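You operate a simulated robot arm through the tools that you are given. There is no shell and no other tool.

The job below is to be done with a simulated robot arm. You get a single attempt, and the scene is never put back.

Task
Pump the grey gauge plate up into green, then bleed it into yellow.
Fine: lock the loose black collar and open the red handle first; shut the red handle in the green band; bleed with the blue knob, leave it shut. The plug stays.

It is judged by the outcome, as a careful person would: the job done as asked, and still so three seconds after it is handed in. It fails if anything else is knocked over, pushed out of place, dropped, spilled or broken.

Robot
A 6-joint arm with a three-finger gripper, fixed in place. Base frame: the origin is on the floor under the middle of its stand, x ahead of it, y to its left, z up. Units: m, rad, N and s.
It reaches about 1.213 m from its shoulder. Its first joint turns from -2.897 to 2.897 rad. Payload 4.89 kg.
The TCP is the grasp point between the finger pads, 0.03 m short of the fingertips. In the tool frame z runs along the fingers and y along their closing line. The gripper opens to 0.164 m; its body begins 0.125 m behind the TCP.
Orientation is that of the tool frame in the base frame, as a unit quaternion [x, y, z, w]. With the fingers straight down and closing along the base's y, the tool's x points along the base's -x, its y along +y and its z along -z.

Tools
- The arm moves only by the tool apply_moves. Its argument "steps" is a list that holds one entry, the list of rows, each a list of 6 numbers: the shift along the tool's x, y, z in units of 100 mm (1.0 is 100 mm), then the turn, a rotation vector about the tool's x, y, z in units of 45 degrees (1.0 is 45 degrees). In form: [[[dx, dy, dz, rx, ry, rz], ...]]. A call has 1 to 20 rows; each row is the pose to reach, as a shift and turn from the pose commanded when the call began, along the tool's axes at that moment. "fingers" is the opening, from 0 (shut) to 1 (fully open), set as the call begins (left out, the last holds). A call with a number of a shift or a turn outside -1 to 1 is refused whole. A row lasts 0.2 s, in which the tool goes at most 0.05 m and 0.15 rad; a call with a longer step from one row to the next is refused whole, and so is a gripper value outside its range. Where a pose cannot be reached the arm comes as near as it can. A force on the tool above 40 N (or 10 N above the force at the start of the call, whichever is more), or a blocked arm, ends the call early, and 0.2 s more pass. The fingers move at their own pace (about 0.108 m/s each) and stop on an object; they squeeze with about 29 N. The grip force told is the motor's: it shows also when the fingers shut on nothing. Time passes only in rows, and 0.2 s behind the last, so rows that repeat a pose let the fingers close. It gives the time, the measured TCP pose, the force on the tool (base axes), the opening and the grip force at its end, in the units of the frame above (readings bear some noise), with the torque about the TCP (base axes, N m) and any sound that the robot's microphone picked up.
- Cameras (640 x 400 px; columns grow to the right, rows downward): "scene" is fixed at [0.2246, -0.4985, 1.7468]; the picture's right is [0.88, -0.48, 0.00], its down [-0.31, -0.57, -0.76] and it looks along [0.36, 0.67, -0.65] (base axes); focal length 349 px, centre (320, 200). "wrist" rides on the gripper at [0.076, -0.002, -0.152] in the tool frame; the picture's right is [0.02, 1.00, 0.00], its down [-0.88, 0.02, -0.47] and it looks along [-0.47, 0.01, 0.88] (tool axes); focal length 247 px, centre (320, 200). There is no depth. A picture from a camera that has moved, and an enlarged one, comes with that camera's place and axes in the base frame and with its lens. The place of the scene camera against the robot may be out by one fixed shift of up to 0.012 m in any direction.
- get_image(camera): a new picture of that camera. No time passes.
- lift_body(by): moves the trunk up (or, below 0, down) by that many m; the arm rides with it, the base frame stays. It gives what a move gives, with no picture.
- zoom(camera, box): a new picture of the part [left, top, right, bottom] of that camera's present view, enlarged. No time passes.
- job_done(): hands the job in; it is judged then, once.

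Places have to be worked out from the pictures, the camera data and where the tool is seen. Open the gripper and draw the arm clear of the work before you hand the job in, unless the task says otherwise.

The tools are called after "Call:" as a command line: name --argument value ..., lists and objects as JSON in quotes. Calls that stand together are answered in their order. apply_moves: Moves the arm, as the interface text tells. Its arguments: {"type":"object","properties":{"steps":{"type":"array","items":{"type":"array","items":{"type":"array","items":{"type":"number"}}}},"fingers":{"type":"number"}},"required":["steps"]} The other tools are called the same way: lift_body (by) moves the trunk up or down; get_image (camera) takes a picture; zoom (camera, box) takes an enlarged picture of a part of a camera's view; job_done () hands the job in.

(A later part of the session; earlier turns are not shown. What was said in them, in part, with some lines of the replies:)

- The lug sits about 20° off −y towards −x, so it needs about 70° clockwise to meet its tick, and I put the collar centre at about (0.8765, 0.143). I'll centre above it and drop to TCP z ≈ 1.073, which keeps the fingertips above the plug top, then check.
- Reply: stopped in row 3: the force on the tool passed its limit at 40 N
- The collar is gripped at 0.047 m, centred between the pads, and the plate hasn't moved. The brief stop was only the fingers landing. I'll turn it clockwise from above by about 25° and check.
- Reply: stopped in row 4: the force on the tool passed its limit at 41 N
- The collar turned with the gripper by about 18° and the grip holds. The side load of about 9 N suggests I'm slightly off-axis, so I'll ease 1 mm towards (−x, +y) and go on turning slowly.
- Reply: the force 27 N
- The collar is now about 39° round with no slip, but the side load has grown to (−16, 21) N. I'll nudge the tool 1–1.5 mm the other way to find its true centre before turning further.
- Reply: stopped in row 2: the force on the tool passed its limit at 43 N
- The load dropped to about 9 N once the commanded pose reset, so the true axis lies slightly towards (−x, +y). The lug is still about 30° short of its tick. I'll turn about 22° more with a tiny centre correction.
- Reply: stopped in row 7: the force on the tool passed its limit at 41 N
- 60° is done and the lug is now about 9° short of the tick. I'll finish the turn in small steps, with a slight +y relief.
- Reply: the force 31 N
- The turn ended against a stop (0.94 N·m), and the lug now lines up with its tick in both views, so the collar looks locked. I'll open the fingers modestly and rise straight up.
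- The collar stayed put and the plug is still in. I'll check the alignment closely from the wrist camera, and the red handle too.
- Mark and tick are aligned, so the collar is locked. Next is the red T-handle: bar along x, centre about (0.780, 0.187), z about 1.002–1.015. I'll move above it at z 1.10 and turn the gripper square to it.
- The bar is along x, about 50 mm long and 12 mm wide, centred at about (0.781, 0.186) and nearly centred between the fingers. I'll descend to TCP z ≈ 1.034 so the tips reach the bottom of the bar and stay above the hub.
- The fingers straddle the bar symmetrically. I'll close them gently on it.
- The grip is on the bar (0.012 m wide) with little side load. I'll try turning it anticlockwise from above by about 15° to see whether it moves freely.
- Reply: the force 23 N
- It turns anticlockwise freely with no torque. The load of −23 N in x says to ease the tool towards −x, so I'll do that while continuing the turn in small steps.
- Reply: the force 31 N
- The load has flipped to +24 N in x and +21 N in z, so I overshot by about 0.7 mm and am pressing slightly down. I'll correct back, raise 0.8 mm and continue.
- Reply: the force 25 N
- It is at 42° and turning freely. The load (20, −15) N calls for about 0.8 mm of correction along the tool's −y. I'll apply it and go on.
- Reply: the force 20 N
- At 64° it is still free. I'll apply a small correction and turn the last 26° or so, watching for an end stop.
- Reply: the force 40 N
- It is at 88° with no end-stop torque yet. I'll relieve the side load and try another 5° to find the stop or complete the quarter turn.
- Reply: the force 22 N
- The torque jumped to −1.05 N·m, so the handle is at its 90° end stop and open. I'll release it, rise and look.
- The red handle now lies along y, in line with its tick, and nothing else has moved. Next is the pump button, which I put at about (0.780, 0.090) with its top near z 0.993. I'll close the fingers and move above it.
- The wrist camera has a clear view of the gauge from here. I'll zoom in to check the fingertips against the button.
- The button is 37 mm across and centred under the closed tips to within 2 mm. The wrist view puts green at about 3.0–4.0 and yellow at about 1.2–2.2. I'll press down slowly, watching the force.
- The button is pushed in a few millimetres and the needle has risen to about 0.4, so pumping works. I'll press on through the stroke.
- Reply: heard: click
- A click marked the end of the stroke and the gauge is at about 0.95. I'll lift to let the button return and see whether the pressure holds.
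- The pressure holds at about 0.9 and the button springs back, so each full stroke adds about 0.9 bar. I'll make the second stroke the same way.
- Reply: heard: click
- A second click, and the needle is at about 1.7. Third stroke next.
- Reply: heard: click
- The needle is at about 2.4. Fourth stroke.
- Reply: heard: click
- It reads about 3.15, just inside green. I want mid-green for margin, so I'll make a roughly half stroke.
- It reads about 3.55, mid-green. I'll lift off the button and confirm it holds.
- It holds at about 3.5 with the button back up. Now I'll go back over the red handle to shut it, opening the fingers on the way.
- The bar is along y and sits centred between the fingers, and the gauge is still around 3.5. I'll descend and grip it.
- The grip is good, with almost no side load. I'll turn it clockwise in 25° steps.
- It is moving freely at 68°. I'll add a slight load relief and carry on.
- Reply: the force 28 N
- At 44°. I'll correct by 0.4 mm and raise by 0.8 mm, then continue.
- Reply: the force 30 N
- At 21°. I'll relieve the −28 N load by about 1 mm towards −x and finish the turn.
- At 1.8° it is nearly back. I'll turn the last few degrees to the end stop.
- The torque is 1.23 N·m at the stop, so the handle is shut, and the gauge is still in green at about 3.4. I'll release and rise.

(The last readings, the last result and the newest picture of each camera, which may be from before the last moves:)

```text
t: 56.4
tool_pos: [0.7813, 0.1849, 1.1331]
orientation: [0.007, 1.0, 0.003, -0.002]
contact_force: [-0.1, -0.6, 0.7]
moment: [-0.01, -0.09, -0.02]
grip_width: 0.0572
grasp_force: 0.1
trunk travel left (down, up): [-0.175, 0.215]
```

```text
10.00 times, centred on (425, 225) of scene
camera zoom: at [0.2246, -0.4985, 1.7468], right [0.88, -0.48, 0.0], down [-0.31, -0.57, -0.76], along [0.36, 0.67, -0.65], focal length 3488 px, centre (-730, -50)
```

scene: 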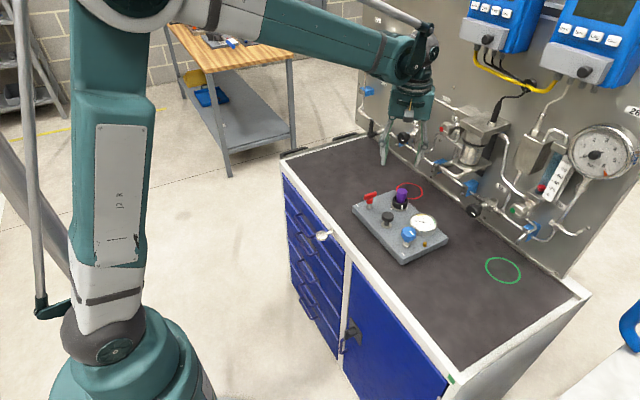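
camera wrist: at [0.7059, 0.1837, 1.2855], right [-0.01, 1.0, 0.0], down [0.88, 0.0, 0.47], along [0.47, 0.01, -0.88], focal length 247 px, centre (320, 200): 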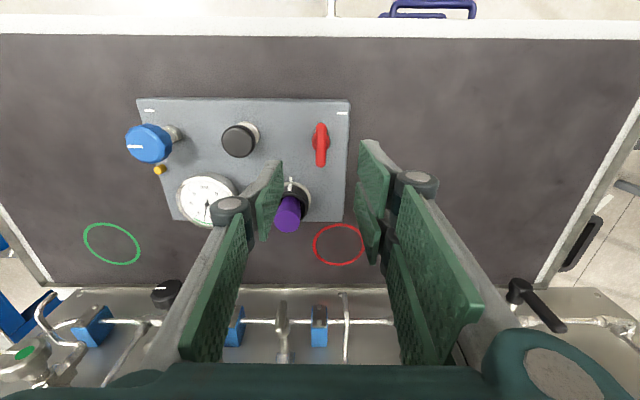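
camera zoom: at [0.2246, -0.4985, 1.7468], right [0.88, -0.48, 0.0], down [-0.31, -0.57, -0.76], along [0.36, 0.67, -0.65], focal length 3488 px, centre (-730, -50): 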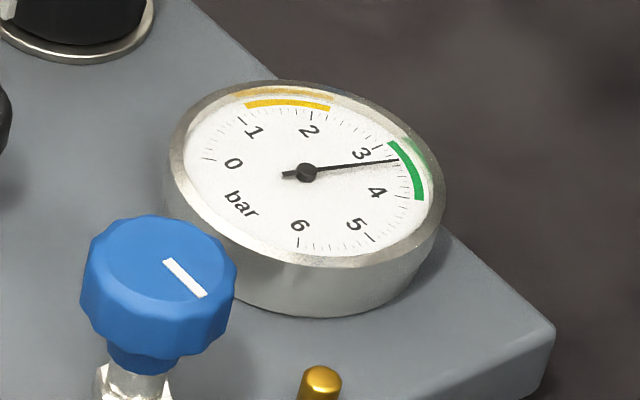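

The red handle is shut and the gauge is steady at about 3.4, in green. Next is the blue knob, near (0.781, −0.009) with its top at about z 1.005. I'll move above it with ψ ≈ +10°, so the wrist camera can see the gauge between the fingers.

Call:
apply_moves --steps '[[[0, -0.3, 0, 0, 0, 0], [0, -0.65, 0, 0, 0, 0], [0, -1.0, 0, 0, 0, 0], [0, -1.0, 0, 0, 0, 0]]]' --fingers 0.42

Call:
apply_moves --steps '[[[0, -0.3, 0, 0, 0, -0.08], [0, -0.6, 0.1, 0, 0, -0.16], [0, -0.94, 0.2, 0, 0, -0.24], [0, -0.94, 0.2, 0, 0, -0.24]]]' --fingers 0.42

Call:
get_image --camera "wrist"

Call:
zoom --camera "wrist" --box '[250, 90, 390, 200]'

Call:
zoom --camera "scene" --box '[370, 150, 460, 270]'

```text
t: 57.4
tool_pos: [0.7796, 0.0858, 1.1348]
orientation: [0.007, 1.0, 0.003, -0.003]
contact_force: [-0.4, -0.7, -0.6]
moment: [0.06, -0.05, 0.02]
grip_width: 0.0689
grasp_force: 0.1
trunk travel left (down, up): [-0.175, 0.215]
```

```text
t: 58.4
tool_pos: [0.7778, -0.0092, 1.1129]
orientation: [-0.088, 0.996, 0.002, -0.003]
contact_force: [-0.5, -1.5, -1.0]
moment: [0.01, 0.02, -0.02]
grip_width: 0.069
grasp_force: 0.1
trunk travel left (down, up): [-0.175, 0.215]
```

```text
taken
camera wrist: at [0.7038, -0.0255, 1.2648], right [-0.2, 0.98, 0.01], down [0.87, 0.17, 0.47], along [0.46, 0.1, -0.88], focal length 247 px, centre (320, 200)
```

wrist: 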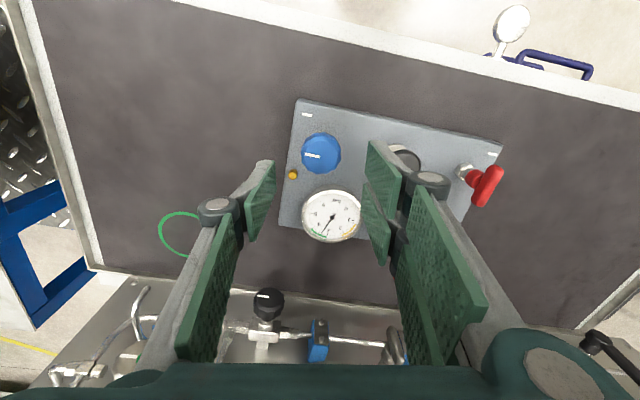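

```text
3.64 times, centred on (320, 145) of wrist
camera zoom: at [0.7038, -0.0255, 1.2648], right [-0.2, 0.98, 0.01], down [0.87, 0.17, 0.47], along [0.46, 0.1, -0.88], focal length 898 px, centre (320, 400)
```

zoom: 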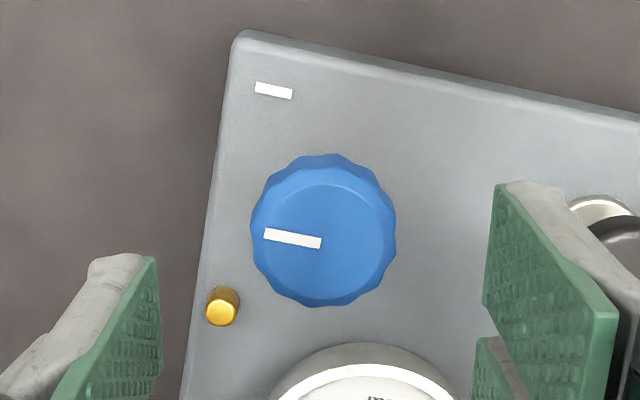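

```text
3.33 times, centred on (415, 210) of scene
camera zoom: at [0.2246, -0.4985, 1.7468], right [0.88, -0.48, 0.0], down [-0.31, -0.57, -0.76], along [0.36, 0.67, -0.65], focal length 1163 px, centre (3, 167)
```

zoom: 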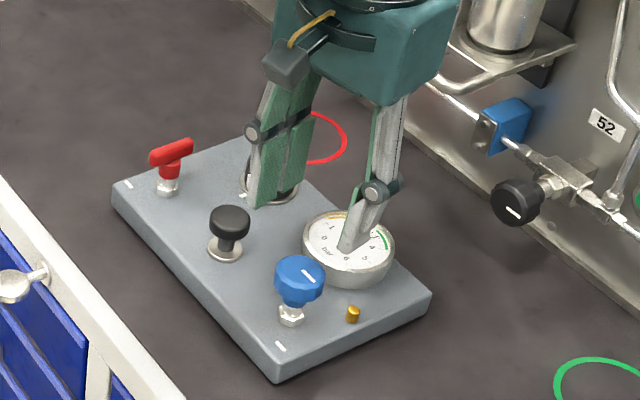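

The wrist camera now sees both the gauge and the knob. The knob is about 44 mm across, centred laterally, and about 9 mm further along +x than the TCP. I'll shift and descend so the tips stay just above the knob, then check.

Call:
apply_moves --steps '[[[-0.09, 0, 0.1, 0, 0, 0], [-0.09, 0, 0.25, 0, 0, 0], [-0.09, 0, 0.4, 0, 0, 0], [-0.09, 0, 0.58, 0, 0, 0], [-0.09, 0, 0.58, 0, 0, 0]]]' --fingers 0.42

Call:
get_image --camera "wrist"

Call:
zoom --camera "wrist" --box '[240, 70, 400, 210]'

Call:
zoom --camera "scene" --box '[370, 180, 460, 270]'

```text
t: 59.6
tool_pos: [0.7904, -0.0091, 1.0544]
orientation: [-0.087, 0.996, 0.003, -0.003]
contact_force: [-0.4, -0.1, -0.2]
moment: [-0.01, -0.03, -0.02]
grip_width: 0.0687
grasp_force: 0.0
trunk travel left (down, up): [-0.175, 0.215]
```

```text
taken
camera wrist: at [0.7154, -0.0253, 1.2078], right [-0.2, 0.98, 0.01], down [0.87, 0.17, 0.47], along [0.46, 0.1, -0.88], focal length 247 px, centre (320, 200)
```

wrist: 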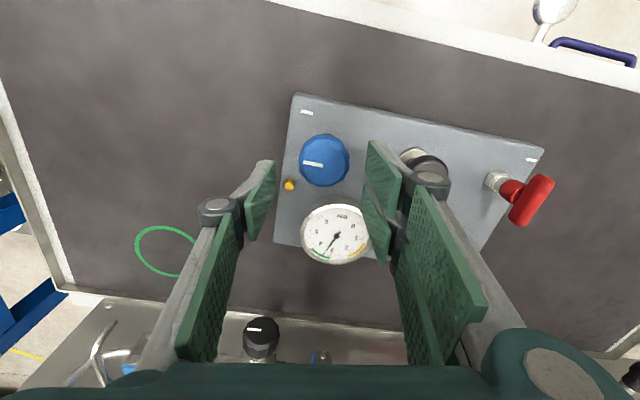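

```text
2.86 times, centred on (320, 140) of wrist
camera zoom: at [0.7154, -0.0253, 1.2078], right [-0.2, 0.98, 0.01], down [0.87, 0.17, 0.47], along [0.46, 0.1, -0.88], focal length 706 px, centre (320, 371)
```

zoom: 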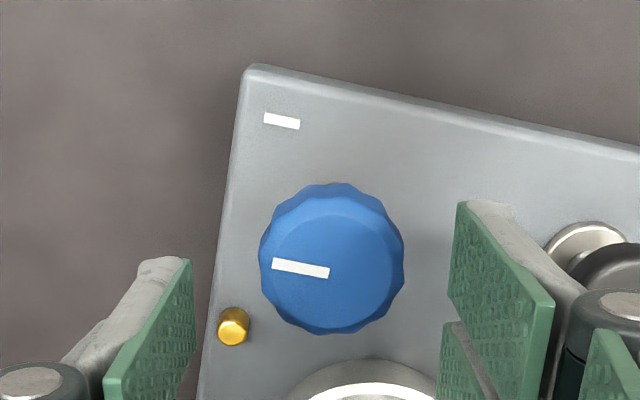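

```text
4.44 times, centred on (415, 225) of scene
camera zoom: at [0.2246, -0.4985, 1.7468], right [0.88, -0.48, 0.0], down [-0.31, -0.57, -0.76], along [0.36, 0.67, -0.65], focal length 1550 px, centre (-102, 89)
```

zoom: 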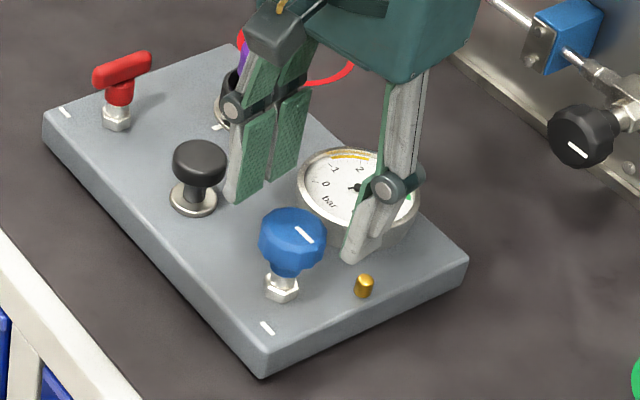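

The knob centre is about 2.6 mm towards the two-finger side and 1.5–2 mm towards −x. I'll correct for that and lower until the tips are beside the knob, at TCP z ≈ 1.016.

Call:
apply_moves --steps '[[[0.015, 0.026, 0.0, 0, 0, 0], [0.015, 0.026, 0.1, 0, 0, 0], [0.015, 0.026, 0.2, 0, 0, 0], [0.015, 0.026, 0.3, 0, 0, 0], [0.015, 0.026, 0.385, 0, 0, 0], [0.015, 0.026, 0.385, 0, 0, 0]]]' --fingers 0.42

Call:
get_image --camera "wrist"

Call:
zoom --camera "wrist" --box '[240, 70, 400, 210]'

Call:
zoom --camera "scene" --box '[370, 180, 460, 270]'

```text
t: 61.0
tool_pos: [0.7859, -0.0049, 1.0156]
orientation: [-0.087, 0.996, 0.002, -0.002]
contact_force: [1.6, 0.4, -0.7]
moment: [0.01, 0.04, -0.01]
grip_width: 0.0689
grasp_force: 0.0
trunk travel left (down, up): [-0.175, 0.215]
```

```text
taken
camera wrist: at [0.7122, -0.0212, 1.1689], right [-0.19, 0.98, 0.01], down [0.87, 0.17, 0.47], along [0.46, 0.1, -0.88], focal length 247 px, centre (320, 200)
```

wrist: 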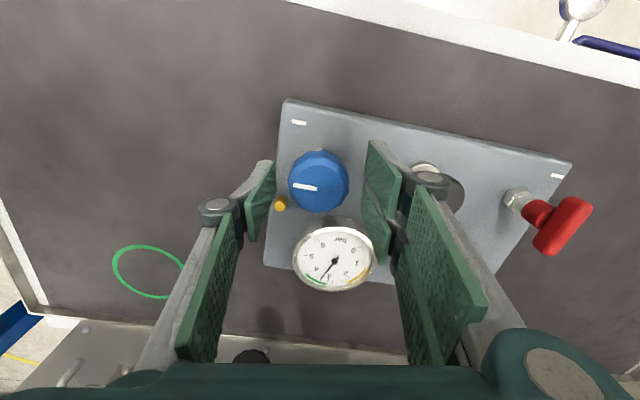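

```text
2.86 times, centred on (320, 140) of wrist
camera zoom: at [0.7122, -0.0212, 1.1689], right [-0.19, 0.98, 0.01], down [0.87, 0.17, 0.47], along [0.46, 0.1, -0.88], focal length 706 px, centre (320, 371)
```

zoom: 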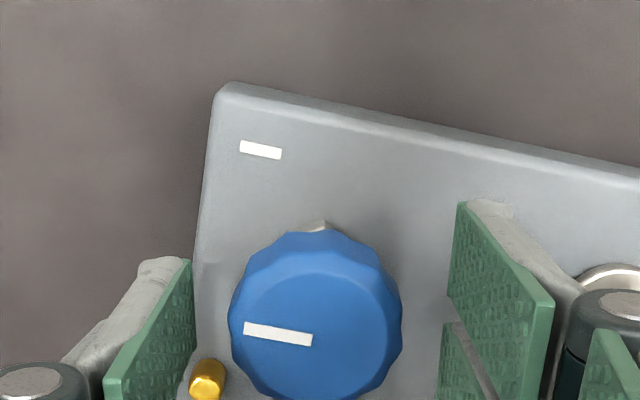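

```text
4.44 times, centred on (415, 225) of scene
camera zoom: at [0.2246, -0.4985, 1.7468], right [0.88, -0.48, 0.0], down [-0.31, -0.57, -0.76], along [0.36, 0.67, -0.65], focal length 1550 px, centre (-102, 89)
```

zoom: 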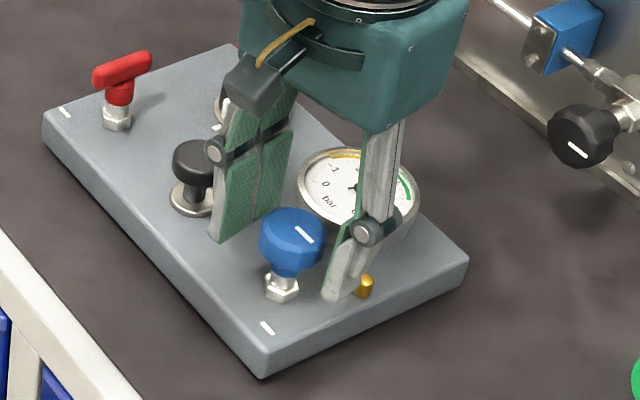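

The gauge stays readable in the wrist view between the fingers. I'll correct the last 1.5 mm of centring and close on the knob.

Call:
apply_moves --steps '[[[-0.015, -0.015, 0.0, 0, 0, 0], [-0.015, -0.015, 0.0, 0, 0, 0]]]' --fingers 0.42

Call:
apply_moves --steps '[[[0, 0, 0, 0, 0, 0], [0, 0, 0, 0, 0, 0], [0, 0, 0, 0, 0, 0]]]' --fingers 0.2

Call:
get_image --camera "wrist"

Call:
zoom --camera "wrist" --box '[260, 190, 400, 310]'

```text
t: 61.6
tool_pos: [0.7877, -0.0068, 1.0159]
orientation: [-0.087, 0.996, 0.003, -0.004]
contact_force: [0.6, -0.8, 0.7]
moment: [0.0, -0.01, -0.01]
grip_width: 0.0691
grasp_force: 0.1
trunk travel left (down, up): [-0.175, 0.215]
```

```text
t: 62.4
tool_pos: [0.7876, -0.006, 1.0155]
orientation: [-0.087, 0.996, 0.003, -0.003]
contact_force: [-2.4, 11.4, 0.0]
moment: [0.27, 0.0, -0.04]
grip_width: 0.0405
grasp_force: 29.2
trunk travel left (down, up): [-0.175, 0.215]
```

```text
taken
camera wrist: at [0.7133, -0.0223, 1.1685], right [-0.2, 0.98, 0.01], down [0.87, 0.17, 0.47], along [0.46, 0.1, -0.88], focal length 247 px, centre (320, 200)
```

wrist: 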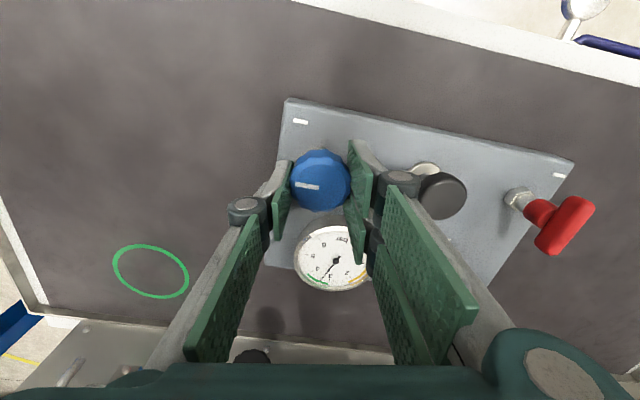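

```text
3.33 times, centred on (330, 250) of wrist
camera zoom: at [0.7133, -0.0223, 1.1685], right [-0.2, 0.98, 0.01], down [0.87, 0.17, 0.47], along [0.46, 0.1, -0.88], focal length 823 px, centre (287, 33)
```

zoom: 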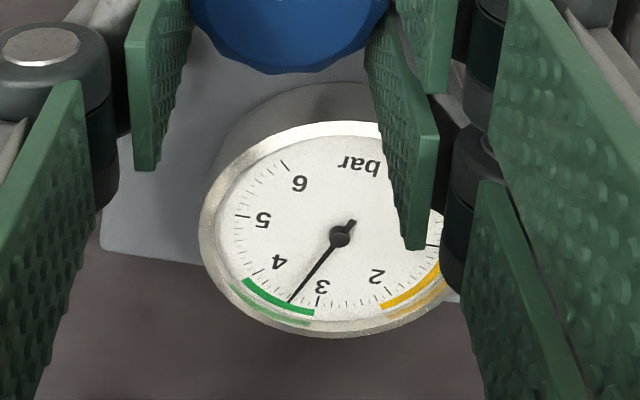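

The knob is gripped at 0.040 m and the gauge reads about 3.4 through the gap. I'll turn the knob anticlockwise by about 10° and see whether it bleeds.

Call:
apply_moves --steps '[[[0, 0.004, 0, 0, 0, -0.08], [0, 0.004, 0, 0, 0, -0.16], [0, 0.004, 0, 0, 0, -0.23]]]' --fingers 0.2

Call:
zoom --camera "wrist" --box '[240, 140, 400, 310]'

```text
t: 63.2
tool_pos: [0.7866, -0.0047, 1.0152]
orientation: [-0.177, 0.984, 0.003, -0.002]
contact_force: [-3.0, 5.0, -0.1]
moment: [0.06, 0.01, -0.1]
grip_width: 0.0404
grasp_force: 29.5
trunk travel left (down, up): [-0.175, 0.215]
```

```text
2.35 times, centred on (320, 225) of wrist
camera zoom: at [0.717, -0.0345, 1.1685], right [-0.37, 0.93, 0.01], down [0.82, 0.32, 0.47], along [0.43, 0.18, -0.88], focal length 581 px, centre (320, 141)
```

zoom: 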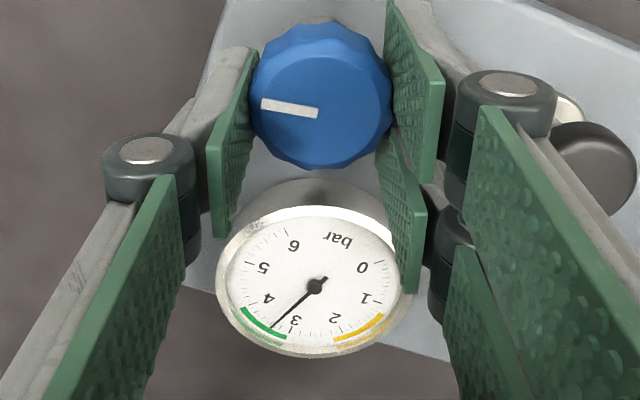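

The knob turns easily and the gauge is fully visible, still at about 3.4. I'll turn another 9°.

Call:
apply_moves --steps '[[[0, 0.003, 0, 0, 0, -0.1], [0, 0.003, 0, 0, 0, -0.2]]]' --fingers 0.2

Call:
zoom --camera "wrist" --box '[240, 140, 400, 310]'

```text
t: 63.8
tool_pos: [0.7867, -0.0043, 1.0156]
orientation: [-0.254, 0.967, 0.003, -0.002]
contact_force: [6.5, 7.5, -0.9]
moment: [-0.01, 0.19, -0.05]
grip_width: 0.0402
grasp_force: 29.1
trunk travel left (down, up): [-0.175, 0.215]
```

```text
2.35 times, centred on (320, 225) of wrist
camera zoom: at [0.7218, -0.0446, 1.1683], right [-0.51, 0.86, 0.01], down [0.76, 0.45, 0.47], along [0.4, 0.25, -0.88], focal length 581 px, centre (320, 141)
```

zoom: 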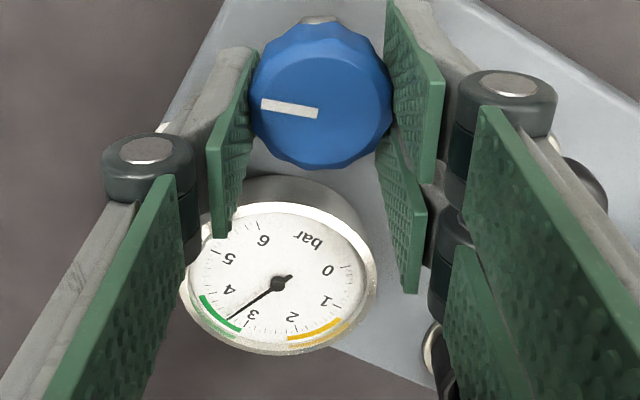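

Still about 3.35 after about 19°. I'll check whether the scene camera sees the gauge, and turn another 9°.

Call:
apply_moves --steps '[[[0, 0.001, 0, 0, 0, -0.1], [0, 0.001, 0, 0, 0, -0.2]]]' --fingers 0.2

Call:
zoom --camera "wrist" --box '[240, 180, 360, 310]'

Call:
zoom --camera "scene" --box '[390, 195, 450, 245]'

```text
t: 64.4
tool_pos: [0.7855, -0.0036, 1.0147]
orientation: [-0.329, 0.944, 0.004, -0.003]
contact_force: [-5.9, 12.0, 0.8]
moment: [0.44, -0.39, -0.14]
grip_width: 0.0404
grasp_force: 28.7
trunk travel left (down, up): [-0.175, 0.215]
```

```text
3.08 times, centred on (300, 245) of wrist
camera zoom: at [0.7286, -0.0538, 1.1684], right [-0.64, 0.77, 0.01], down [0.68, 0.56, 0.47], along [0.36, 0.31, -0.88], focal length 760 px, centre (382, 62)
```

zoom: 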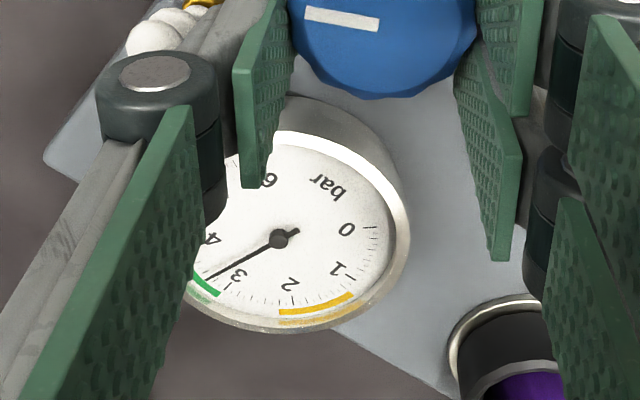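

```text
8.00 times, centred on (420, 220) of scene
camera zoom: at [0.2246, -0.4985, 1.7468], right [0.88, -0.48, 0.0], down [-0.31, -0.57, -0.76], along [0.36, 0.67, -0.65], focal length 2790 px, centre (-480, 40)
```

zoom: 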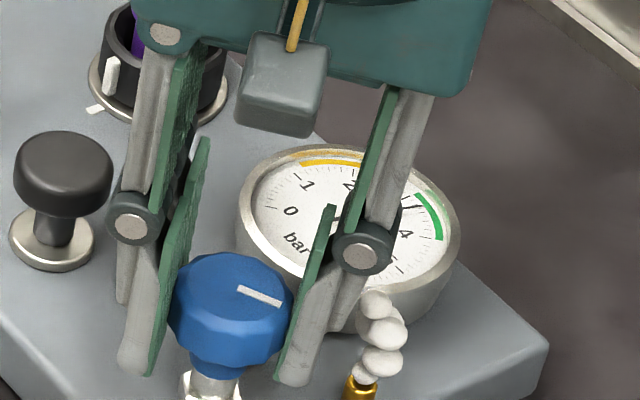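

White puffs at the brass outlet show it is bleeding now, with the gauge at about 3.2. I'll hold briefly to measure the rate.

Call:
apply_moves --steps '[[[0, 0.002, 0, 0, 0, 0]]]' --fingers 0.2

Call:
zoom --camera "wrist" --box '[240, 180, 360, 310]'

```text
t: 64.8
tool_pos: [0.7869, -0.0036, 1.0155]
orientation: [-0.328, 0.945, 0.003, -0.001]
contact_force: [-4.9, 11.7, -0.4]
moment: [0.01, 0.21, -0.08]
grip_width: 0.0407
grasp_force: 29.0
trunk travel left (down, up): [-0.175, 0.215]
```

```text
3.08 times, centred on (300, 245) of wrist
camera zoom: at [0.7284, -0.0537, 1.1685], right [-0.64, 0.77, 0.01], down [0.68, 0.56, 0.47], along [0.36, 0.31, -0.88], focal length 760 px, centre (382, 62)
```

zoom: 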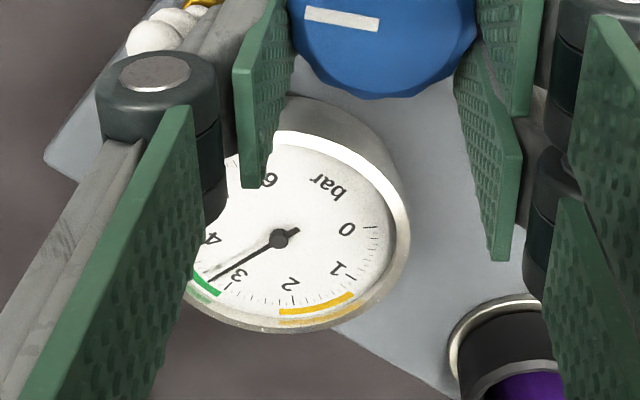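

The needle barely moved in 0.4 s, so the bleed is slow at this opening. I'll hold about 1.2 s and re-read it.

Call:
apply_moves --steps '[[[0, 0, 0, 0, 0, 0], [0, 0, 0, 0, 0, 0], [0, 0, 0, 0, 0, 0], [0, 0, 0, 0, 0, 0], [0, 0, 0, 0, 0, 0]]]' --fingers 0.2

Call:
zoom --camera "wrist" --box '[240, 180, 360, 310]'

```text
t: 66.0
tool_pos: [0.7865, -0.0031, 1.0161]
orientation: [-0.328, 0.945, 0.003, -0.002]
contact_force: [-7.0, 11.8, 0.3]
moment: [0.23, 0.02, -0.07]
grip_width: 0.0406
grasp_force: 28.7
trunk travel left (down, up): [-0.175, 0.215]
```

```text
3.08 times, centred on (300, 245) of wrist
camera zoom: at [0.7284, -0.0537, 1.1685], right [-0.64, 0.77, 0.01], down [0.68, 0.56, 0.47], along [0.36, 0.31, -0.88], focal length 760 px, centre (382, 62)
```

zoom: 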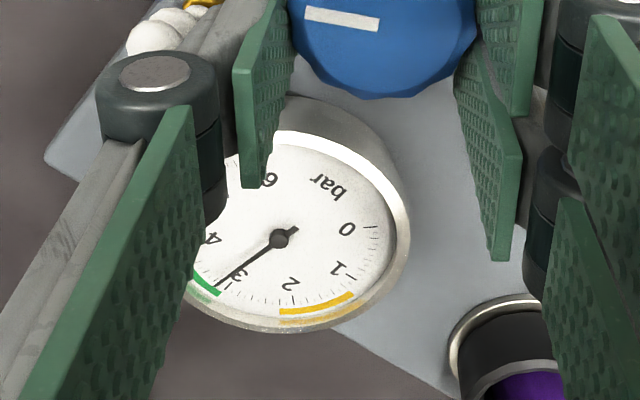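

It reads about 3.08, so the rate is near 0.1 bar/s, slow and well controlled. I'll hold this opening for 4 s.

Call:
apply_moves --steps '[[[0, 0.002, 0, 0, 0, 0], [0, 0.002, 0, 0, 0, 0], [0, 0.002, 0, 0, 0, 0], [0, 0.002, 0, 0, 0, 0], [0, 0.002, 0, 0, 0, 0], [0, 0.002, 0, 0, 0, 0], [0, 0.002, 0, 0, 0, 0], [0, 0.002, 0, 0, 0, 0], [0, 0.002, 0, 0, 0, 0], [0, 0.002, 0, 0, 0, 0], [0, 0.002, 0, 0, 0, 0], [0, 0.002, 0, 0, 0, 0], [0, 0.002, 0, 0, 0, 0], [0, 0.002, 0, 0, 0, 0], [0, 0.002, 0, 0, 0, 0], [0, 0.002, 0, 0, 0, 0], [0, 0.002, 0, 0, 0, 0], [0, 0.002, 0, 0, 0, 0], [0, 0.002, 0, 0, 0, 0]]]' --fingers 0.2

Call:
zoom --camera "wrist" --box '[240, 180, 360, 310]'

```text
t: 70.0
tool_pos: [0.7863, -0.0034, 1.0158]
orientation: [-0.329, 0.944, 0.003, -0.002]
contact_force: [19.2, 3.8, 15.7]
moment: [0.02, -0.26, 0.08]
grip_width: 0.0406
grasp_force: 29.3
trunk travel left (down, up): [-0.175, 0.215]
```

```text
3.08 times, centred on (300, 245) of wrist
camera zoom: at [0.7279, -0.0539, 1.1682], right [-0.64, 0.77, 0.01], down [0.68, 0.56, 0.47], along [0.36, 0.31, -0.88], focal length 760 px, centre (382, 62)
```

zoom: 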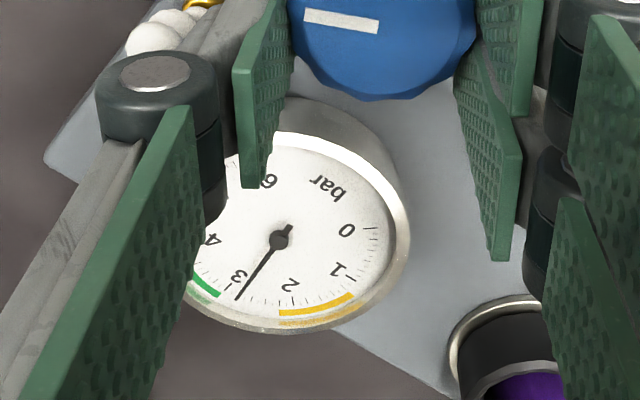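

It reads about 2.72, a steady 0.09 bar/s. I'll hold for another 4 s with a tiny load relief.

Call:
apply_moves --steps '[[[-0.003, -0.003, -0.003, 0, 0, 0], [-0.003, -0.003, -0.003, 0, 0, -0.03], [-0.003, -0.003, -0.003, 0, 0, -0.05], [-0.003, -0.003, -0.003, 0, 0, -0.05], [-0.003, -0.003, -0.003, 0, 0, -0.05], [-0.003, -0.003, -0.003, 0, 0, -0.05], [-0.003, -0.003, -0.003, 0, 0, -0.05], [-0.003, -0.003, -0.003, 0, 0, -0.05], [-0.003, -0.003, -0.003, 0, 0, -0.05], [-0.003, -0.003, -0.003, 0, 0, -0.05], [-0.003, -0.003, -0.003, 0, 0, -0.05], [-0.003, -0.003, -0.003, 0, 0, -0.05], [-0.003, -0.003, -0.003, 0, 0, -0.05], [-0.003, -0.003, -0.003, 0, 0, -0.05], [-0.003, -0.003, -0.003, 0, 0, -0.05], [-0.003, -0.003, -0.003, 0, 0, -0.05], [-0.003, -0.003, -0.003, 0, 0, -0.05], [-0.003, -0.003, -0.003, 0, 0, -0.05], [-0.003, -0.003, -0.003, 0, 0, -0.05]]]' --fingers 0.2

Call:
zoom --camera "wrist" --box '[240, 180, 360, 310]'

```text
t: 74.0
tool_pos: [0.7885, -0.0045, 1.0177]
orientation: [-0.347, 0.938, 0.003, -0.003]
contact_force: [-9.9, 1.3, -0.6]
moment: [0.03, 0.09, -0.06]
grip_width: 0.0405
grasp_force: 29.0
trunk travel left (down, up): [-0.175, 0.215]
```

```text
3.08 times, centred on (300, 245) of wrist
camera zoom: at [0.7312, -0.0565, 1.1693], right [-0.67, 0.74, 0.01], down [0.66, 0.59, 0.47], along [0.35, 0.32, -0.88], focal length 760 px, centre (382, 62)
```

zoom: 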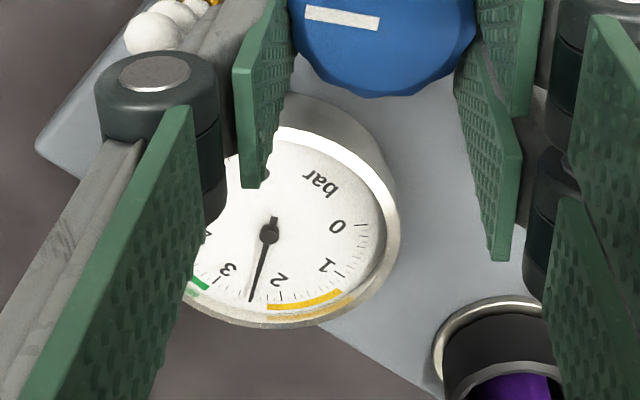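

It reads about 2.35. I'll hold another 4 s, which should bring it to about 2.0.

Call:
apply_moves --steps '[[[0, 0, 0, 0, 0, 0], [0, 0, 0, 0, 0, 0], [0, 0, 0, 0, 0, 0], [0, 0, 0, 0, 0, 0], [0, 0, 0, 0, 0, 0], [0, 0, 0, 0, 0, 0], [0, 0, 0, 0, 0, 0], [0, 0, 0, 0, 0, 0], [0, 0, 0, 0, 0, 0], [0, 0, 0, 0, 0, 0], [0, 0, 0, 0, 0, 0], [0, 0, 0, 0, 0, 0], [0, 0, 0, 0, 0, 0], [0, 0, 0, 0, 0, 0], [0, 0, 0, 0, 0, 0], [0, 0, 0, 0, 0, 0], [0, 0, 0, 0, 0, 0], [0, 0, 0, 0, 0, 0], [0, 0, 0, 0, 0, 0]]]' --fingers 0.2

Call:
zoom --camera "wrist" --box '[240, 180, 360, 310]'

```text
t: 78.0
tool_pos: [0.7854, -0.0034, 1.0173]
orientation: [-0.347, 0.938, 0.004, -0.003]
contact_force: [1.2, 1.1, 0.0]
moment: [0.04, -0.04, -0.03]
grip_width: 0.0406
grasp_force: 28.6
trunk travel left (down, up): [-0.175, 0.215]
```

```text
3.08 times, centred on (300, 245) of wrist
camera zoom: at [0.7311, -0.0565, 1.1694], right [-0.67, 0.74, 0.01], down [0.66, 0.59, 0.47], along [0.35, 0.32, -0.88], focal length 760 px, centre (382, 62)
```

zoom: 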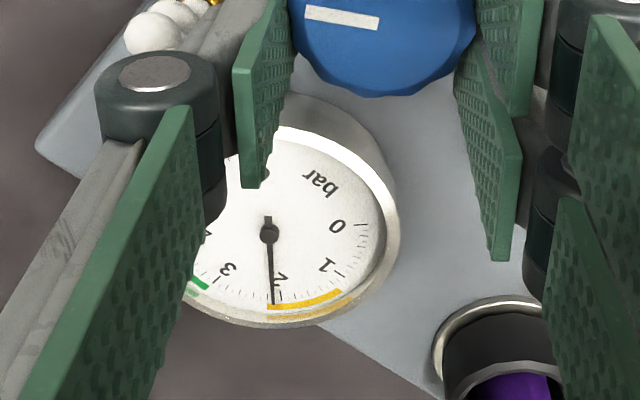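

It reads about 2.1, just inside yellow. I'll hold about 4.2 s more to get nearer the middle.

Call:
apply_moves --steps '[[[0, 0, 0, 0, 0, 0], [0, 0, 0, 0, 0, 0], [0, 0, 0, 0, 0, 0], [0, 0, 0, 0, 0, 0], [0, 0, 0, 0, 0, 0], [0, 0, 0, 0, 0, 0], [0, 0, 0, 0, 0, 0], [0, 0, 0, 0, 0, 0], [0, 0, 0, 0, 0, 0], [0, 0, 0, 0, 0, 0], [0, 0, 0, 0, 0, 0], [0, 0, 0, 0, 0, 0], [0, 0, 0, 0, 0, 0], [0, 0, 0, 0, 0, 0], [0, 0, 0, 0, 0, 0], [0, 0, 0, 0, 0, 0], [0, 0, 0, 0, 0, 0], [0, 0, 0, 0, 0, 0], [0, 0, 0, 0, 0, 0], [0, 0, 0, 0, 0, 0]]]' --fingers 0.2

Call:
zoom --camera "wrist" --box '[240, 180, 360, 310]'

```text
t: 82.2
tool_pos: [0.7866, -0.0041, 1.0171]
orientation: [-0.347, 0.938, 0.002, -0.002]
contact_force: [3.9, 1.6, 1.5]
moment: [0.04, -0.03, 0.0]
grip_width: 0.0405
grasp_force: 29.0
trunk travel left (down, up): [-0.175, 0.215]
```

```text
3.08 times, centred on (300, 245) of wrist
camera zoom: at [0.7311, -0.0565, 1.1693], right [-0.67, 0.74, 0.01], down [0.66, 0.59, 0.47], along [0.35, 0.32, -0.88], focal length 760 px, centre (382, 62)
```

zoom: 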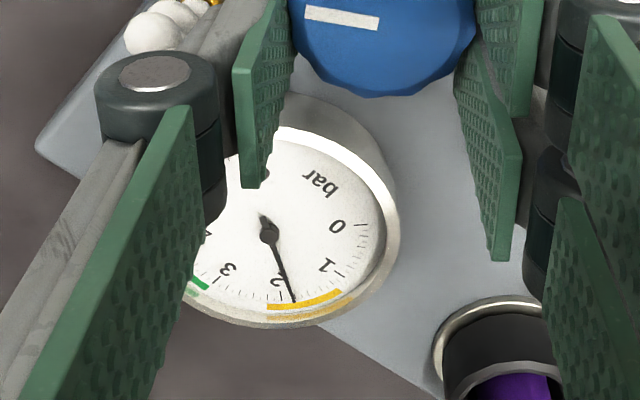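

It reads about 1.8, well inside yellow. I'll turn the knob back clockwise to shut it now.

Call:
apply_moves --steps '[[[0, 0, 0, 0, 0, 0.16], [0, 0, 0, 0, 0, 0.32], [0, 0, 0, 0, 0, 0.48], [0, 0, 0, 0, 0, 0.62]]]' --fingers 0.2

Call:
zoom --camera "wrist" --box '[240, 140, 400, 310]'

Call:
zoom --camera "scene" --box '[390, 195, 450, 265]'

```text
t: 83.2
tool_pos: [0.7884, -0.0063, 1.0168]
orientation: [-0.11, 0.994, 0.002, -0.002]
contact_force: [25.0, -13.9, 14.0]
moment: [-0.4, -0.44, 0.12]
grip_width: 0.0408
grasp_force: 29.3
trunk travel left (down, up): [-0.175, 0.215]
```

```text
2.35 times, centred on (320, 225) of wrist
camera zoom: at [0.7144, -0.0259, 1.1692], right [-0.24, 0.97, 0.01], down [0.86, 0.21, 0.47], along [0.45, 0.12, -0.88], focal length 581 px, centre (320, 141)
```

zoom: 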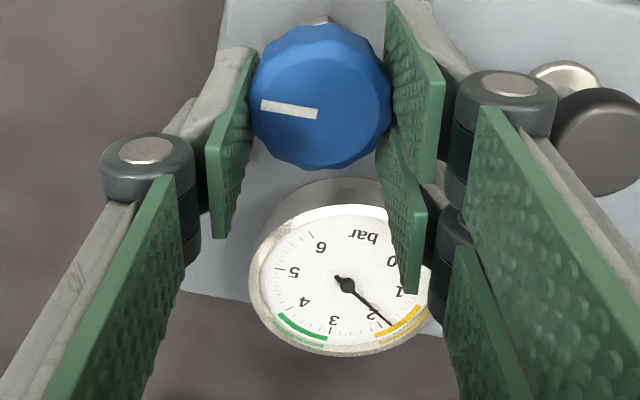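

```text
5.71 times, centred on (420, 230) of scene
camera zoom: at [0.2246, -0.4985, 1.7468], right [0.88, -0.48, 0.0], down [-0.31, -0.57, -0.76], along [0.36, 0.67, -0.65], focal length 1993 px, centre (-251, 29)
```

zoom: 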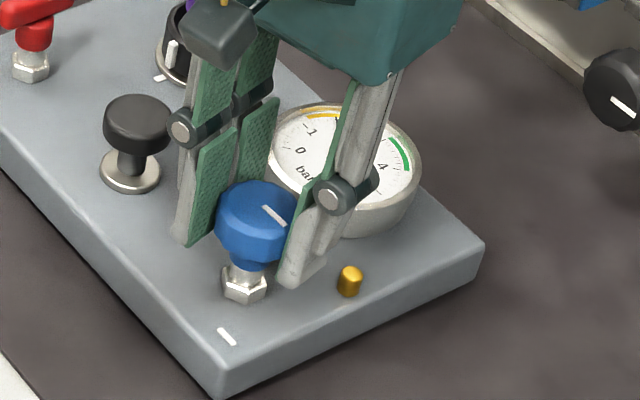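

The puffs have stopped and the gauge reads about 1.75. The knob is about 2.5° short of its first position, so I'll ease the load and turn the last few degrees to its stop.

Call:
apply_moves --steps '[[[-0.007, -0.006, -0.004, 0, 0, 0], [-0.007, -0.006, -0.004, 0, 0, 0.03], [-0.007, -0.006, -0.004, 0, 0, 0.06], [-0.007, -0.006, -0.004, 0, 0, 0.09], [-0.007, -0.006, -0.004, 0, 0, 0.09]]]' --fingers 0.2

Call:
zoom --camera "wrist" --box '[240, 140, 400, 310]'

```text
t: 84.4
tool_pos: [0.7887, -0.0067, 1.0154]
orientation: [-0.075, 0.997, 0.002, -0.003]
contact_force: [10.8, -31.9, 3.3]
moment: [-0.58, -0.03, 0.26]
grip_width: 0.0405
grasp_force: 29.2
trunk travel left (down, up): [-0.175, 0.215]
```

```text
2.35 times, centred on (320, 225) of wrist
camera zoom: at [0.7134, -0.0212, 1.169], right [-0.17, 0.99, 0.01], down [0.87, 0.15, 0.47], along [0.46, 0.09, -0.88], focal length 581 px, centre (320, 141)
```

zoom: 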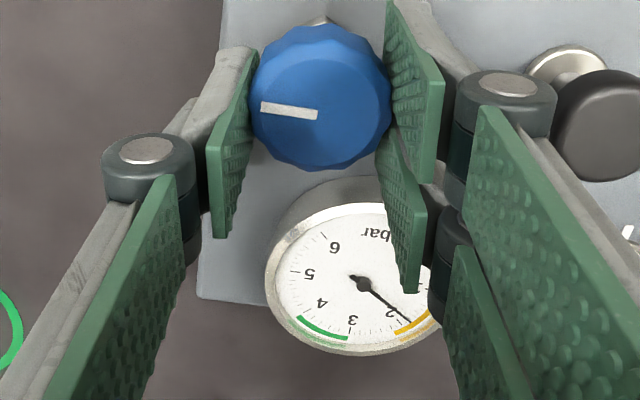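

The torque is starting to rise (0.26 N·m) at the shut end. I'll relieve the y-load and snug it 2° further to be sure it is shut.

Call:
apply_moves --steps '[[[-0.002, -0.009, 0, 0, 0, 0], [-0.002, -0.009, 0, 0, 0, 0.03], [-0.002, -0.009, 0, 0, 0, 0.06], [-0.002, -0.009, 0, 0, 0, 0.06]]]' --fingers 0.2

Call:
zoom --camera "wrist" --box '[240, 140, 400, 310]'

Call:
zoom --camera "scene" --box '[390, 195, 450, 265]'

```text
t: 85.4
tool_pos: [0.7879, -0.0058, 1.0158]
orientation: [-0.052, 0.999, 0.003, -0.003]
contact_force: [14.4, -35.0, 7.6]
moment: [-0.66, -0.21, 0.39]
grip_width: 0.0405
grasp_force: 29.0
trunk travel left (down, up): [-0.175, 0.215]
```

```text
2.35 times, centred on (320, 225) of wrist
camera zoom: at [0.7136, -0.0177, 1.1689], right [-0.12, 0.99, 0.01], down [0.88, 0.11, 0.47], along [0.46, 0.06, -0.88], focal length 581 px, centre (320, 141)
```

zoom: 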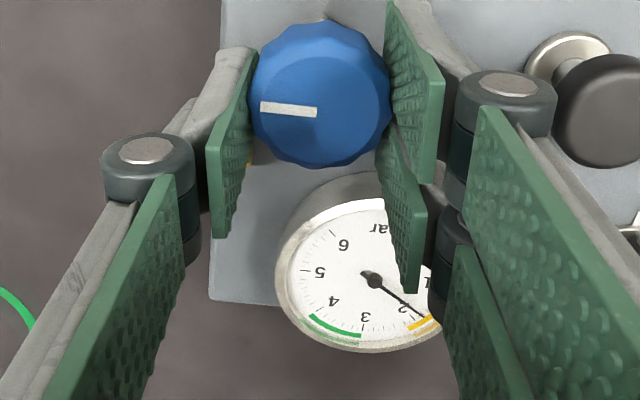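

```text
5.71 times, centred on (420, 230) of scene
camera zoom: at [0.2246, -0.4985, 1.7468], right [0.88, -0.48, 0.0], down [-0.31, -0.57, -0.76], along [0.36, 0.67, -0.65], focal length 1993 px, centre (-251, 29)
```

zoom: 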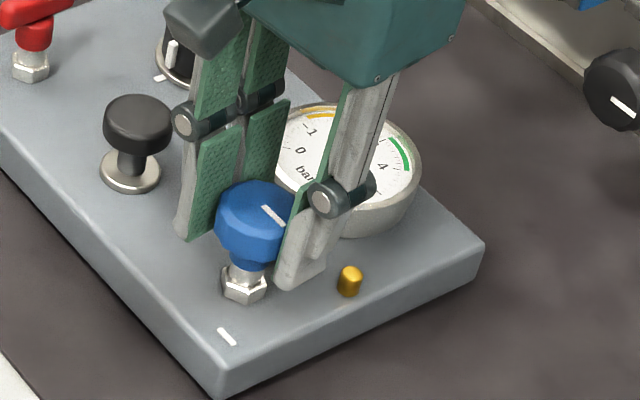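

The mark points straight along −y, as it did at first, and the torque has reached 0.39 N·m. I'll snug a few degrees more to see whether it is truly at its stop.

Call:
apply_moves --steps '[[[-0.004, -0.01, 0, 0, 0, 0.0], [-0.004, -0.01, 0, 0, 0, 0.04], [-0.004, -0.01, 0, 0, 0, 0.08], [-0.004, -0.01, 0, 0, 0, 0.08]]]' --fingers 0.2

Call:
zoom --camera "wrist" --box '[240, 100, 400, 270]'

```text
t: 86.4
tool_pos: [0.789, -0.0073, 1.0171]
orientation: [-0.02, 1.0, 0.002, -0.002]
contact_force: [15.5, -25.1, -0.1]
moment: [-0.35, -0.38, 0.31]
grip_width: 0.0407
grasp_force: 28.2
trunk travel left (down, up): [-0.175, 0.215]
```

```text
2.35 times, centred on (320, 185) of wrist
camera zoom: at [0.7137, -0.0133, 1.1691], right [-0.06, 1.0, 0.01], down [0.88, 0.05, 0.47], along [0.47, 0.03, -0.88], focal length 581 px, centre (320, 235)
```

zoom: 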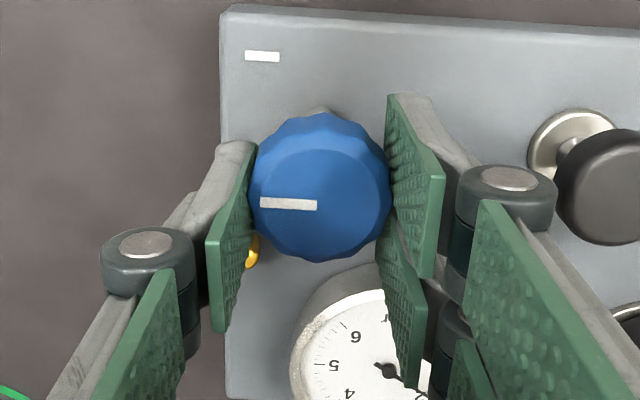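

The mark stayed put while the gripper slipped round it, so the knob is hard against its shut stop. I'll release, rise and read the gauge.

Call:
apply_moves --steps '[[[0, 0, 0, 0, 0, 0], [0, 0, 0, 0, 0, 0], [0, 0, 0, 0, 0, 0]]]' --fingers 0.42

Call:
apply_moves --steps '[[[0, 0, -0.2, 0, 0, 0], [0, 0, -0.5, 0, 0, 0], [0, 0, -0.8, 0, 0, 0], [0, 0, -1.0, 0, 0, 0], [0, 0, -1.0, 0, 0, 0]]]'

Call:
get_image --camera "wrist"

Call:
zoom --camera "wrist" --box '[270, 100, 390, 240]'

Call:
zoom --camera "scene" --box '[340, 160, 460, 270]'

```text
t: 87.2
tool_pos: [0.7888, -0.006, 1.0168]
orientation: [-0.021, 1.0, 0.003, -0.003]
contact_force: [0.0, 0.3, 0.6]
moment: [-0.02, 0.02, -0.01]
grip_width: 0.0688
grasp_force: 0.0
trunk travel left (down, up): [-0.175, 0.215]
```

```text
t: 88.4
tool_pos: [0.789, -0.009, 1.117]
orientation: [-0.022, 1.0, 0.001, -0.003]
contact_force: [-0.5, 0.0, -0.6]
moment: [0.01, 0.01, 0.01]
grip_width: 0.0689
grasp_force: 0.1
trunk travel left (down, up): [-0.175, 0.215]
```

```text
taken
camera wrist: at [0.7137, -0.0149, 1.2705], right [-0.06, 1.0, 0.01], down [0.88, 0.05, 0.47], along [0.47, 0.03, -0.88], focal length 247 px, centre (320, 200)
```

wrist: 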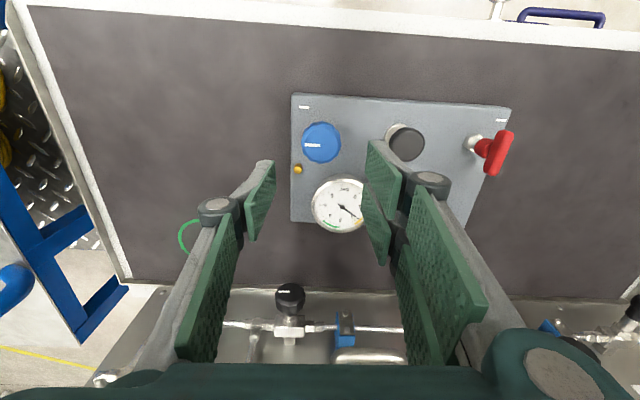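

```text
2.86 times, centred on (330, 170) of wrist
camera zoom: at [0.7137, -0.0149, 1.2705], right [-0.06, 1.0, 0.01], down [0.88, 0.05, 0.47], along [0.47, 0.03, -0.88], focal length 706 px, centre (291, 286)
```

zoom: 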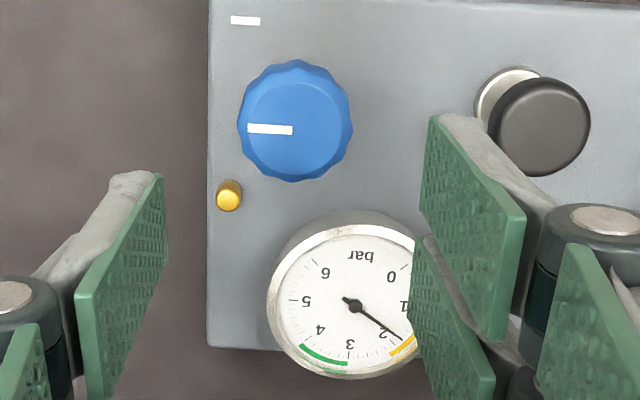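

```text
3.64 times, centred on (400, 215) of scene
camera zoom: at [0.2246, -0.4985, 1.7468], right [0.88, -0.48, 0.0], down [-0.31, -0.57, -0.76], along [0.36, 0.67, -0.65], focal length 1268 px, centre (29, 146)
```

zoom: 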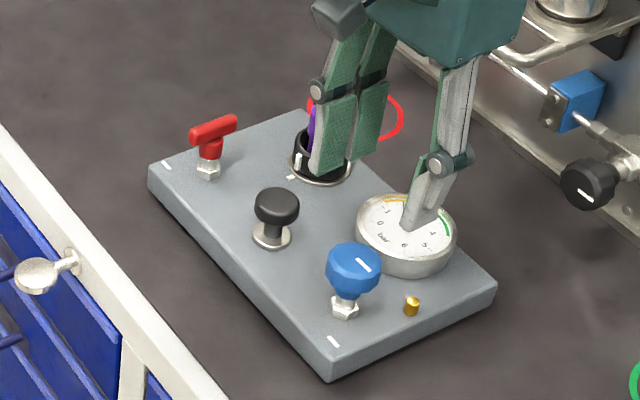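

The blue knob's mark is parallel to its tick and the gauge sits in yellow. I'll raise the arm and draw it back clear, opening the gripper on the way.

Call:
apply_moves --steps '[[[0, 0, -0.3, 0, 0, 0], [0, 0, -0.6, 0, 0, 0], [0.2, 0, -0.9, 0, 0, 0], [0.5, 0, -1.0, 0, 0, 0], [0.8, 0, -1.0, 0, 0, 0], [1.0, 0, -1.0, 0, 0, 0], [1.0, 0, -1.0, 0, 0, 0]]]'

Call:
apply_moves --steps '[[[0.3, 0, 0, 0, 0, 0], [0.6, 0.2, 0, 0, 0, 0], [0.9, 0.5, 0, 0, 0, 0], [1.0, 0.8, 0, 0, 0, 0], [1.0, 1.0, 0, 0, 0, 0], [1.0, 1.0, 0, 0, 0, 0]]]' --fingers 1

Call:
zoom --camera "scene" --box '[400, 205, 450, 245]'

Call:
get_image --camera "scene"

```text
t: 90.0
tool_pos: [0.6883, -0.0142, 1.2174]
orientation: [-0.02, 1.0, 0.004, -0.003]
contact_force: [0.4, 0.1, 0.6]
moment: [0.0, -0.11, -0.01]
grip_width: 0.069
grasp_force: 0.0
trunk travel left (down, up): [-0.175, 0.215]
```

```text
t: 91.4
tool_pos: [0.5853, 0.0838, 1.2187]
orientation: [-0.021, 1.0, 0.002, -0.004]
contact_force: [0.2, 1.1, 0.1]
moment: [-0.01, -0.02, -0.02]
grip_width: 0.1642
grasp_force: 0.0
trunk travel left (down, up): [-0.175, 0.215]
```

```text
10.00 times, centred on (425, 225) of scene
camera zoom: at [0.2246, -0.4985, 1.7468], right [0.88, -0.48, 0.0], down [-0.31, -0.57, -0.76], along [0.36, 0.67, -0.65], focal length 3488 px, centre (-730, -50)
```

zoom: 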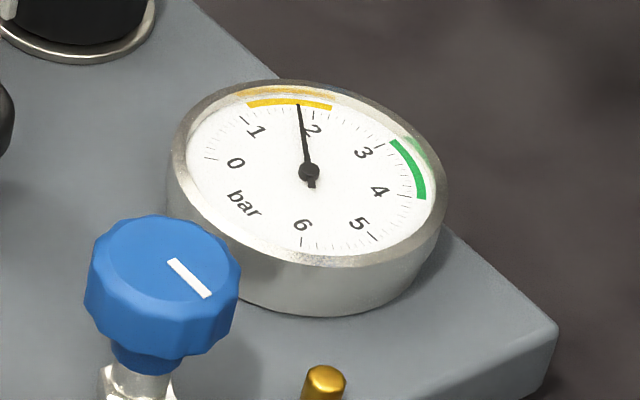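

```text
taken
```

scene: 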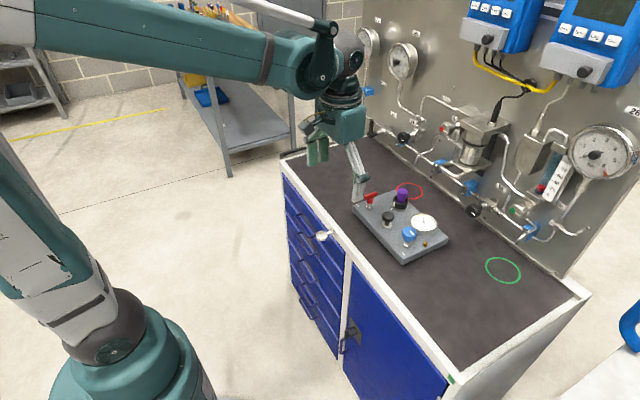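

The gauge reads about 1.75 in yellow. I'll move the arm further back, let a few seconds pass, and confirm everything holds before handing in.

Call:
apply_moves --steps '[[[0.2, 0.2, -0.1, 0, 0, 0], [0.4, 0.5, -0.3, 0, 0, 0], [0.4, 0.8, -0.4, 0, 0, 0], [0.4, 1.0, -0.4, 0, 0, 0], [0.4, 1.0, -0.4, 0, 0, 0], [0.4, 1.0, -0.4, 0, 0, 0], [0.4, 1.0, -0.4, 0, 0, 0], [0.4, 1.0, -0.4, 0, 0, 0], [0.4, 1.0, -0.4, 0, 0, 0], [0.4, 1.0, -0.4, 0, 0, 0], [0.4, 1.0, -0.4, 0, 0, 0], [0.4, 1.0, -0.4, 0, 0, 0], [0.4, 1.0, -0.4, 0, 0, 0], [0.4, 1.0, -0.4, 0, 0, 0], [0.4, 1.0, -0.4, 0, 0, 0], [0.4, 1.0, -0.4, 0, 0, 0], [0.4, 1.0, -0.4, 0, 0, 0], [0.4, 1.0, -0.4, 0, 0, 0], [0.4, 1.0, -0.4, 0, 0, 0], [0.4, 1.0, -0.4, 0, 0, 0]]]' --fingers 1

Call:
zoom --camera "scene" --box '[400, 205, 450, 245]'

Call:
zoom --camera "scene" --box '[340, 170, 460, 270]'

Call:
get_image --camera "wrist"

```text
t: 95.6
tool_pos: [0.5441, 0.1821, 1.26]
orientation: [-0.021, 1.0, 0.003, -0.002]
contact_force: [0.9, 0.1, -0.4]
moment: [0.0, 0.04, 0.02]
grip_width: 0.1638
grasp_force: 0.1
trunk travel left (down, up): [-0.175, 0.215]
```

```text
10.00 times, centred on (425, 225) of scene
camera zoom: at [0.2246, -0.4985, 1.7468], right [0.88, -0.48, 0.0], down [-0.31, -0.57, -0.76], along [0.36, 0.67, -0.65], focal length 3488 px, centre (-730, -50)
```

zoom: 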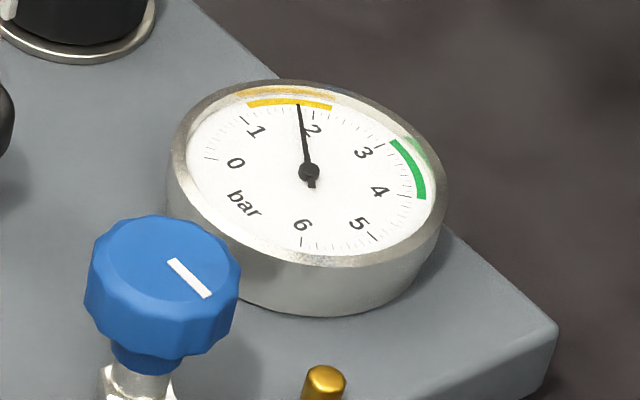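

```text
4.00 times, centred on (400, 220) of scene
camera zoom: at [0.2246, -0.4985, 1.7468], right [0.88, -0.48, 0.0], down [-0.31, -0.57, -0.76], along [0.36, 0.67, -0.65], focal length 1395 px, centre (0, 120)
```

zoom: 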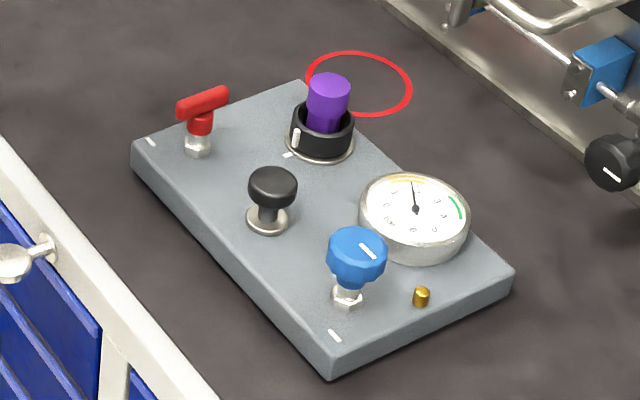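

```text
taken
camera wrist: at [0.4673, 0.1772, 1.4123], right [-0.06, 1.0, 0.01], down [0.88, 0.05, 0.47], along [0.47, 0.03, -0.88], focal length 247 px, centre (320, 200)
```

wrist: 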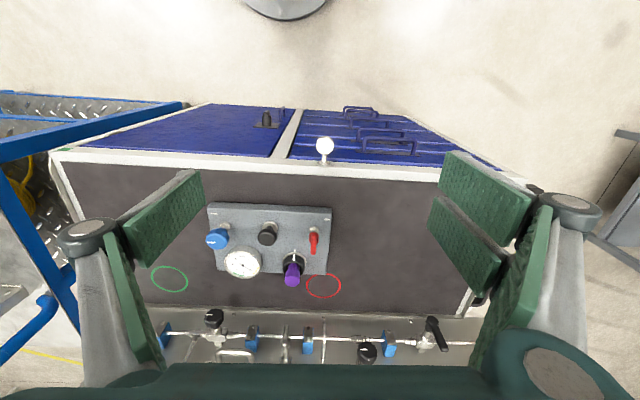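

More than four seconds after release the gauge still reads about 1.75 in yellow. The collar mark is on its tick with the plug in place, the red handle is back in its shut position, and the blue knob is shut with no puffs. The arm is clear and the gripper open, so I'm handing the job in.

Call:
job_done

```text
The job is handed in.
```

The job is done and handed in: the gauge was pumped into green, then bled down to about 1.75 bar, inside the yellow band. It still read that four seconds after I let go.

- **Collar:** I turned the black collar clockwise to its stop. Its mark lines up with the tick on the plate, and the plug is still in place.
- **Red handle:** I opened it a quarter turn before pumping, then shut it again to its stop with the gauge at about 3.4 bar, in green.
- **Pumping:** Four full strokes and one half stroke took the gauge to about 3.5 bar.
- **Bleeding:** I opened the blue knob slightly until white puffs came from the brass outlet, then shut it to its stop at about 1.8 bar. The puffs stopped.

The plate may have shifted by about 1 mm on the bench from side load while I worked the handles. Nothing else moved, and the arm is clear with the gripper open.
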